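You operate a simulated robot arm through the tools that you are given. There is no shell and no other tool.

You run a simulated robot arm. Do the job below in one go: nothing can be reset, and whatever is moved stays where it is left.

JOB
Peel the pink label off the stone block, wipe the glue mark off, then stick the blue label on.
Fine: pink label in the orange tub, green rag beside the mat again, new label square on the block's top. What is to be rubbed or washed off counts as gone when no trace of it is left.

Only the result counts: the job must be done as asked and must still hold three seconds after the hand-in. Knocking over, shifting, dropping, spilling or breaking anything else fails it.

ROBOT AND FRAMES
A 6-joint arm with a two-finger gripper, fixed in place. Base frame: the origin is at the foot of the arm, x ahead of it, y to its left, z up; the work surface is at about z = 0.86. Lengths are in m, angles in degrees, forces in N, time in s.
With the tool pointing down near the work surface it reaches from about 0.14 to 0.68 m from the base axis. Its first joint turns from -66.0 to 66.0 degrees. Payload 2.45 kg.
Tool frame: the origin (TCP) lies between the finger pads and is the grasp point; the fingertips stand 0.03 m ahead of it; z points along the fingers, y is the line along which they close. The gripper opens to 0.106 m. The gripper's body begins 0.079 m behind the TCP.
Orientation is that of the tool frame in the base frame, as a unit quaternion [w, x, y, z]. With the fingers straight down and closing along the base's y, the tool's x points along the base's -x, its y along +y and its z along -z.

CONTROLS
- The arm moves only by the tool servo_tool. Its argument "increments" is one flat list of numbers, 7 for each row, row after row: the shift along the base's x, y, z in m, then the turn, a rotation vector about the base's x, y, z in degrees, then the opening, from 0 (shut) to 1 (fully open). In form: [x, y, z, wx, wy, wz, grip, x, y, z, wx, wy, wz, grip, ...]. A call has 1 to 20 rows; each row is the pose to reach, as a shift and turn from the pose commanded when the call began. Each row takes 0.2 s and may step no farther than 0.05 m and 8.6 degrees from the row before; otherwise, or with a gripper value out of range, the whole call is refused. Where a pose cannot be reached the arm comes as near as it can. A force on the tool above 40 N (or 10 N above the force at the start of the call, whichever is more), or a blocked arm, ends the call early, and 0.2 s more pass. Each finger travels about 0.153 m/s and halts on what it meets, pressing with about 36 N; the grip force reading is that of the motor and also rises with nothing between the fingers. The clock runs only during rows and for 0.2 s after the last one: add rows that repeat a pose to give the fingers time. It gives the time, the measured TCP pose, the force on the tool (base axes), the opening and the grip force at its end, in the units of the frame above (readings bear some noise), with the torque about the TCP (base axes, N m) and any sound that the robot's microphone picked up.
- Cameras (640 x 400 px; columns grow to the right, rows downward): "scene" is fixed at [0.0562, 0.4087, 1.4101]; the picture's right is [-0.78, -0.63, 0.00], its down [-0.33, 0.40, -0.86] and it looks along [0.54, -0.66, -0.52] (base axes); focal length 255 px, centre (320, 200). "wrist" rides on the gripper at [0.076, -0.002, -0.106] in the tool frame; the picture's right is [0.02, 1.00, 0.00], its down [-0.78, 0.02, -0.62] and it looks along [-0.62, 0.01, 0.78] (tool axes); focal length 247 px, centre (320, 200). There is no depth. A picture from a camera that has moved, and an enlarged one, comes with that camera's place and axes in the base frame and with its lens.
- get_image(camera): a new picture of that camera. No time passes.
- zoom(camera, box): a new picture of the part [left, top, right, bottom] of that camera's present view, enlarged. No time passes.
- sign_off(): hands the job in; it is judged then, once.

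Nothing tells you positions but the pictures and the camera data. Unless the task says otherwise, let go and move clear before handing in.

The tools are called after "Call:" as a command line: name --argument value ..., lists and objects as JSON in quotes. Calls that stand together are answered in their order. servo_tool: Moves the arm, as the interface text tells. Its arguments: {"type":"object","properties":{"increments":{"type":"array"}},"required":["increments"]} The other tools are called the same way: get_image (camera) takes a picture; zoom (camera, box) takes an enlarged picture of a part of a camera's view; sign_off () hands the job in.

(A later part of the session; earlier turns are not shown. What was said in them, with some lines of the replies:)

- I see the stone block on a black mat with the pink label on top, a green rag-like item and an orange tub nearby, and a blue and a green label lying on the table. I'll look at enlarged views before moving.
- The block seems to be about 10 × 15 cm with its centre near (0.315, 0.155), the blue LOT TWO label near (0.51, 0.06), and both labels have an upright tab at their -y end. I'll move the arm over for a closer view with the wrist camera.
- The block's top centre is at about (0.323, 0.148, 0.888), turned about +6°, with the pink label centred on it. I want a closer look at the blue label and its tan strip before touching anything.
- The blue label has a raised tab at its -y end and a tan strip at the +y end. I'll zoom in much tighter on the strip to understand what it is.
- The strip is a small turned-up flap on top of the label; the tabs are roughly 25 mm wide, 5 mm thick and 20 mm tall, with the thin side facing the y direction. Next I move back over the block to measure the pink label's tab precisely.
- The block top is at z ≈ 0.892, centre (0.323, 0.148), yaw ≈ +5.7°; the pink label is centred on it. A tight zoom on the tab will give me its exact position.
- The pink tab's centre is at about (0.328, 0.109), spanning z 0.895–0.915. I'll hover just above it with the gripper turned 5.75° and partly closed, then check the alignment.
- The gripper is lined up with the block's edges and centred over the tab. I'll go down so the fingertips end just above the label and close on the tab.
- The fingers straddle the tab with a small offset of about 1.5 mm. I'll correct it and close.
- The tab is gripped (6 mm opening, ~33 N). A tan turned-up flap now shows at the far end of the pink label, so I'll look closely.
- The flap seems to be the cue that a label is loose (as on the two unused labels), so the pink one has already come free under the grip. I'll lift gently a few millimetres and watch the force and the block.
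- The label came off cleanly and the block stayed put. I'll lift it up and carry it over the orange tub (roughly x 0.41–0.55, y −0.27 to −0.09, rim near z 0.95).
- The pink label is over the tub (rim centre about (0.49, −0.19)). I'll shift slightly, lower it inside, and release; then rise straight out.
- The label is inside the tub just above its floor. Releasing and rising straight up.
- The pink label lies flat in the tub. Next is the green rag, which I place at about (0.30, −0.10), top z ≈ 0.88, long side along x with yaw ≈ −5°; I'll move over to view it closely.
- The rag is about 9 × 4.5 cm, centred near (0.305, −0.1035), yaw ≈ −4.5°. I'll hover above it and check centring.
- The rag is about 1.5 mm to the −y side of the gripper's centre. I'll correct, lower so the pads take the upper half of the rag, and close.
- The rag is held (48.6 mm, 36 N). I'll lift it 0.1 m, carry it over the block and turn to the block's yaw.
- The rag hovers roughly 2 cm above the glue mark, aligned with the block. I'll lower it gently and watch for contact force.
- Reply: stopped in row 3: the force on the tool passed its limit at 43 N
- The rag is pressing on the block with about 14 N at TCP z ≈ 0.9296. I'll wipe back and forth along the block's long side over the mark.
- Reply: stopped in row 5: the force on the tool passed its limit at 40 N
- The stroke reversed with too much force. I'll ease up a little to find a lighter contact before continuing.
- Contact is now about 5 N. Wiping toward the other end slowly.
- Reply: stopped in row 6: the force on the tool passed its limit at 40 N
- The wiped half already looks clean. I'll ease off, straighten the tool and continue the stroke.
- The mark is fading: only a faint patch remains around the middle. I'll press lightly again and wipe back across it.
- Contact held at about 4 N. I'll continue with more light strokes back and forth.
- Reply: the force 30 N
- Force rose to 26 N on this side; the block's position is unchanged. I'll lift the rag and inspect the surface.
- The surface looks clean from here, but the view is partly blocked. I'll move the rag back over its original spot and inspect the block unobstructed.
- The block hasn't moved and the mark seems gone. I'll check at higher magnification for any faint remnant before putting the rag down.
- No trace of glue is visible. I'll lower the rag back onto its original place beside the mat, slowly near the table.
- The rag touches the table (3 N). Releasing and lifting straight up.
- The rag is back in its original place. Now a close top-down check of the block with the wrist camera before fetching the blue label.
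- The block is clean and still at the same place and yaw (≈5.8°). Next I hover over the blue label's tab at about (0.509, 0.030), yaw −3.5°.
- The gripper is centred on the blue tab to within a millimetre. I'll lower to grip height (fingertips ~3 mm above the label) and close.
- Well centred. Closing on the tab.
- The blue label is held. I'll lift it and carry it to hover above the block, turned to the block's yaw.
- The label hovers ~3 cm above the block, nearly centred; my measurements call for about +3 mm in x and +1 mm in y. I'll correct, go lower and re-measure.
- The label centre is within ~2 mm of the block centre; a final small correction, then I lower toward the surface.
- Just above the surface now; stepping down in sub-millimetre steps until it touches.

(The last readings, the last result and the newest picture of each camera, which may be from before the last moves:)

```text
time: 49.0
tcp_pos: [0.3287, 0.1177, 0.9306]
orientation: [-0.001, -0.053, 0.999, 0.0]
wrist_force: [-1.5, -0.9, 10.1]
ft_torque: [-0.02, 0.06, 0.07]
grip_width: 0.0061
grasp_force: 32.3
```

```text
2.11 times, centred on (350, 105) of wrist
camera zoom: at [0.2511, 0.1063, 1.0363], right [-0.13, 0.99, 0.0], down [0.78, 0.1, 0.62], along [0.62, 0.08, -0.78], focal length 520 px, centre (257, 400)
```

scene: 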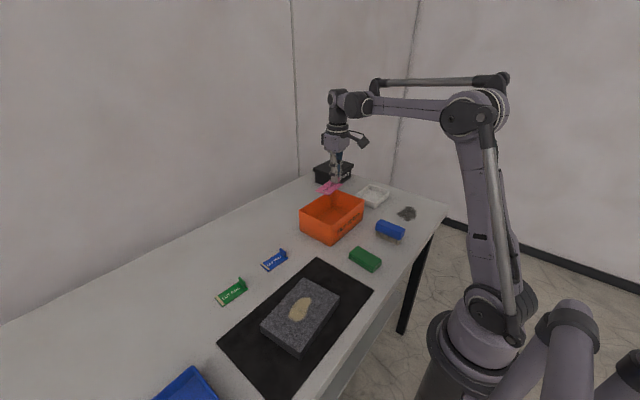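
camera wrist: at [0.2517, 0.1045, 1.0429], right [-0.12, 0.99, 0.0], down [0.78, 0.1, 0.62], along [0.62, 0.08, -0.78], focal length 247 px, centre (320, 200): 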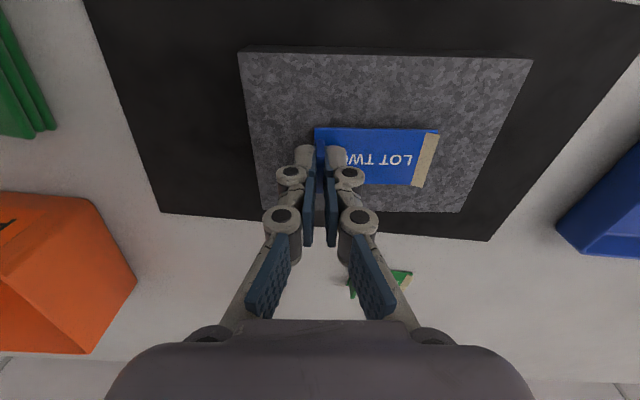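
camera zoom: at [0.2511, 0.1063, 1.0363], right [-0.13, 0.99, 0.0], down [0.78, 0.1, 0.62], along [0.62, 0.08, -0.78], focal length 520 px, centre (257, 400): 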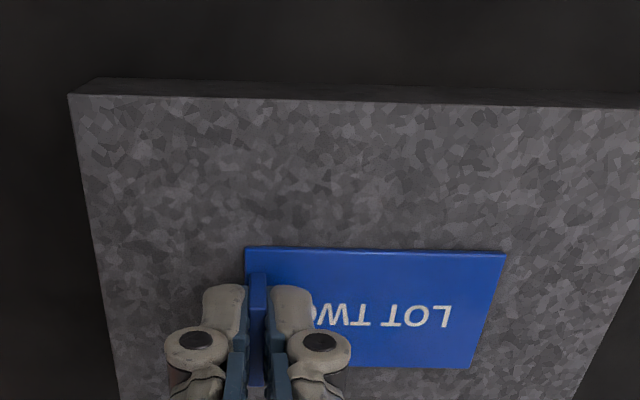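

The turned-up flap has disappeared, so the label has bonded flat; it measures within ~2 mm of centre and parallel to the block edges. I'll open the fingers without moving, then check.

Call:
servo_tool --increments '[0, 0, 0, 0, 0, 0, 0, 0, 0, 0, 0, 0, 0, 0.1, 0, 0, 0, 0, 0, 0, 0.2, 0, 0, 0, 0, 0, 0, 0.3, 0, 0, 0, 0, 0, 0, 0.3]'

Call:
zoom --camera "wrist" --box '[200, 10, 500, 200]'

Call:
zoom --camera "scene" --box '[265, 275, 335, 325]'

```text
time: 50.2
tcp_pos: [0.3263, 0.117, 0.9307]
orientation: [0.0, -0.054, 0.999, 0.001]
wrist_force: [0.3, 0.2, 0.0]
ft_torque: [0.0, 0.0, 0.02]
grip_width: 0.032
grasp_force: 0.1
```

```text
2.11 times, centred on (350, 105) of wrist
camera zoom: at [0.2512, 0.1063, 1.0361], right [-0.13, 0.99, 0.0], down [0.78, 0.1, 0.62], along [0.62, 0.08, -0.78], focal length 520 px, centre (257, 400)
```

zoom: 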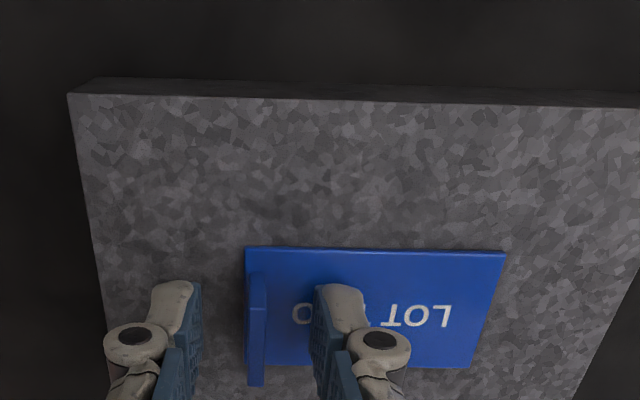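

```text
8.00 times, centred on (300, 300) of scene
camera zoom: at [0.0562, 0.4087, 1.4101], right [-0.78, -0.63, 0.0], down [-0.33, 0.4, -0.86], along [0.54, -0.66, -0.52], focal length 2042 px, centre (480, -600)
```

zoom: 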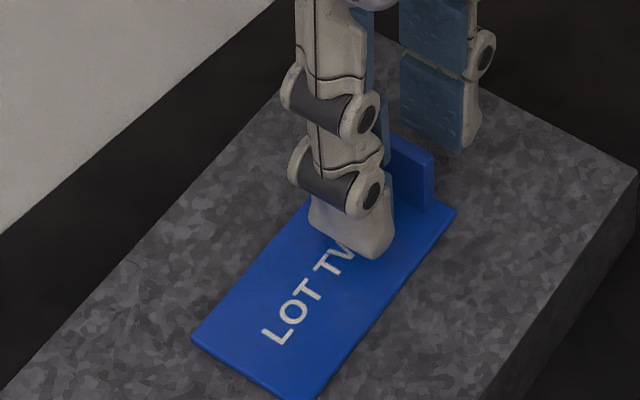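

The label stays flat and stuck after release. I'll rise straight up and move clear, then inspect everything.

Call:
servo_tool --increments '[0, 0, 0.01, 0, 0, 0, 0.3, 0, 0, 0.04, 0, 0, 0, 0.3, 0, 0, 0.08, 0, 0, 0, 0.3, -0.03, 0, 0.1, 0, 0, 0, 0.3, -0.07, 0, 0.12, 0, 0, 0, 0.3, -0.09, 0, 0.15, 0, 0, 0, 0.3]'

Call:
get_image --camera "wrist"

Call:
zoom --camera "wrist" --box '[220, 80, 440, 220]'

Call:
get_image --camera "scene"

```text
time: 51.6
tcp_pos: [0.2362, 0.1173, 1.0816]
orientation: [0.0, -0.052, 0.999, 0.0]
wrist_force: [-0.5, 0.4, 0.1]
ft_torque: [0.0, 0.05, 0.01]
grip_width: 0.0318
grasp_force: 0.1
```

```text
taken
camera wrist: at [0.16, 0.107, 1.187], right [-0.13, 0.99, 0.0], down [0.78, 0.1, 0.62], along [0.62, 0.08, -0.78], focal length 247 px, centre (320, 200)
```

wrist: 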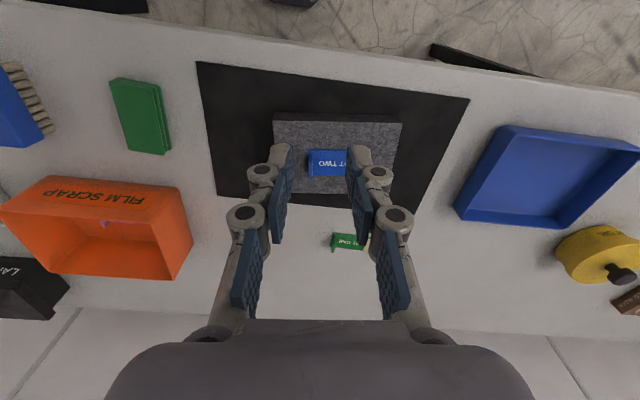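

```text
2.86 times, centred on (330, 150) of wrist
camera zoom: at [0.16, 0.107, 1.187], right [-0.13, 0.99, 0.0], down [0.78, 0.1, 0.62], along [0.62, 0.08, -0.78], focal length 706 px, centre (291, 343)
```

zoom: 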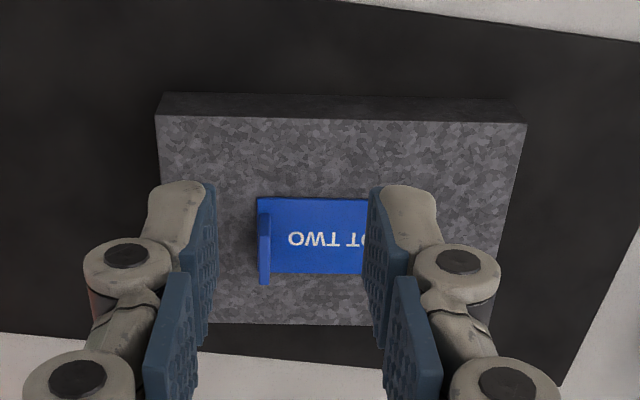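

```text
taken
```

scene: 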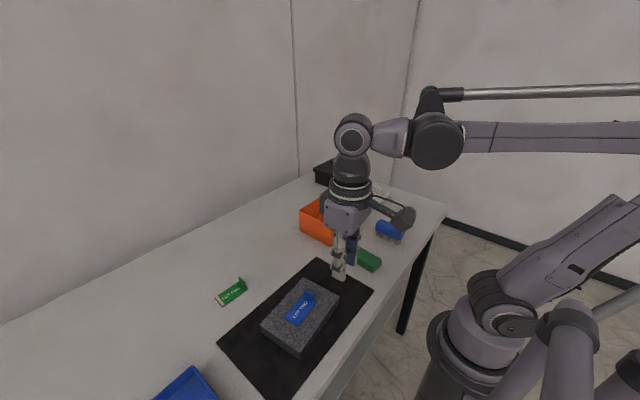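

The label appears well placed. I'll raise the arm a bit more to clear the view and do a final check of block, tub and rag.

Call:
servo_tool --increments '[0.03, 0, 0.04, 0, 0, 0, 0.5, 0.06, 0.01, 0.08, 0, 0, 0, 0.5, 0.09, 0.03, 0.11, 0, 0, 0, 0.5, 0.13, 0.05, 0.13, 0, 0, 0, 0.5, 0.16, 0.08, 0.15, 0, 0, 0, 0.5]'

Call:
get_image --camera "scene"

Call:
zoom --camera "scene" --box '[255, 265, 345, 360]'

Call:
zoom --camera "scene" --box '[290, 150, 450, 280]'

Call:
get_image --camera "wrist"

```text
refused: row 2 steps farther than a row can; nothing moved
```

```text
taken
```

scene: 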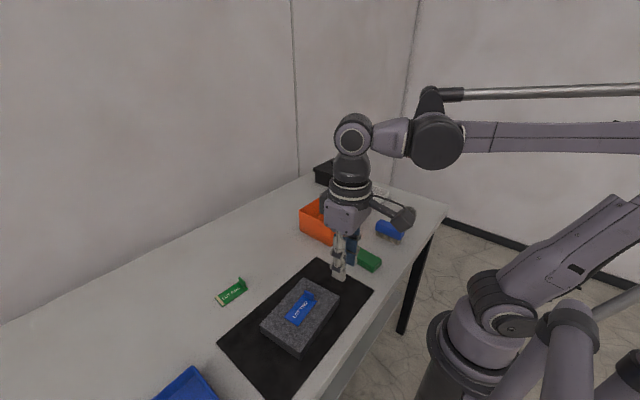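

```text
4.21 times, centred on (300, 312) of scene
camera zoom: at [0.0562, 0.4087, 1.4101], right [-0.78, -0.63, 0.0], down [-0.33, 0.4, -0.86], along [0.54, -0.66, -0.52], focal length 1075 px, centre (404, -274)
```

zoom: 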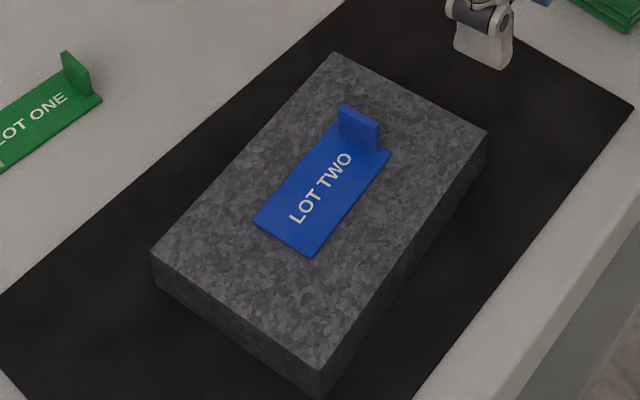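

```text
3.08 times, centred on (370, 215) of scene
camera zoom: at [0.0562, 0.4087, 1.4101], right [-0.78, -0.63, 0.0], down [-0.33, 0.4, -0.86], along [0.54, -0.66, -0.52], focal length 785 px, centre (166, 154)
```

zoom: 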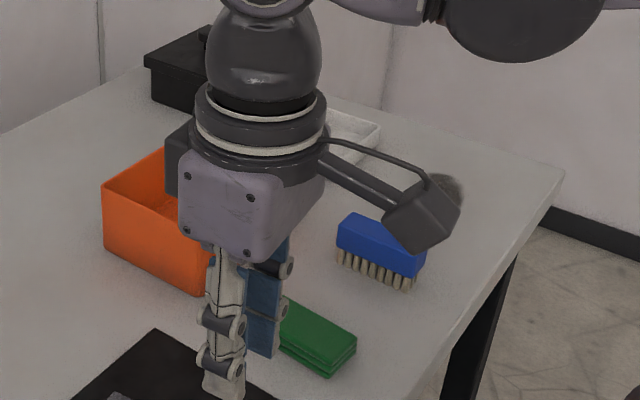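

```text
taken
camera wrist: at [0.16, 0.107, 1.187], right [-0.13, 0.99, 0.0], down [0.78, 0.1, 0.62], along [0.62, 0.08, -0.78], focal length 247 px, centre (320, 200)
```

wrist: 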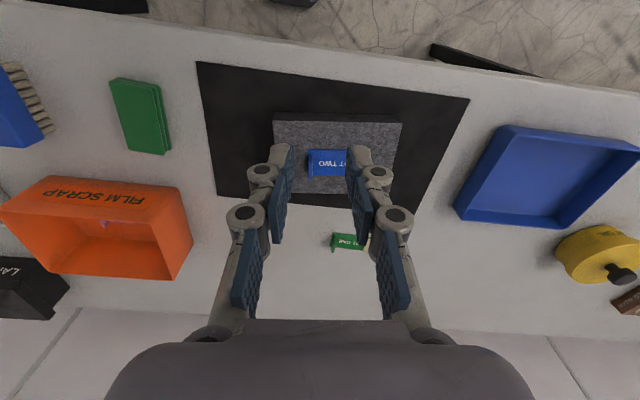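

Everything checks out. The blue label lies flat, square and nearly centred on the clean, unmoved block. The pink label is in the orange tub, the rag is back beside the mat, nothing else has shifted and the arm is clear. I'm handing in now.

Call:
sign_off

```text
The job is handed in.
```

The job is finished and handed in; I haven't been given a verdict on it.

- **Pink label:** it came off cleanly and is lying flat in the orange tub.
- **Glue mark:** I rubbed it off with the green rag. Close-up views from both cameras showed no trace left before I put the new label on.
- **Green rag:** it is back in its original place beside the mat.
- **Blue label (LOT TWO):** it is stuck flat on the block's top, parallel to the edges and within about 3 mm of centre. It stayed put after I let go.

While wiping, the force on the tool reached its limit and stopped the arm three times, peaking at 43 N. The block did not visibly move; its corners measured the same before and after. I saw nothing else shifted or knocked over, and the arm was clear of everything at hand-in.
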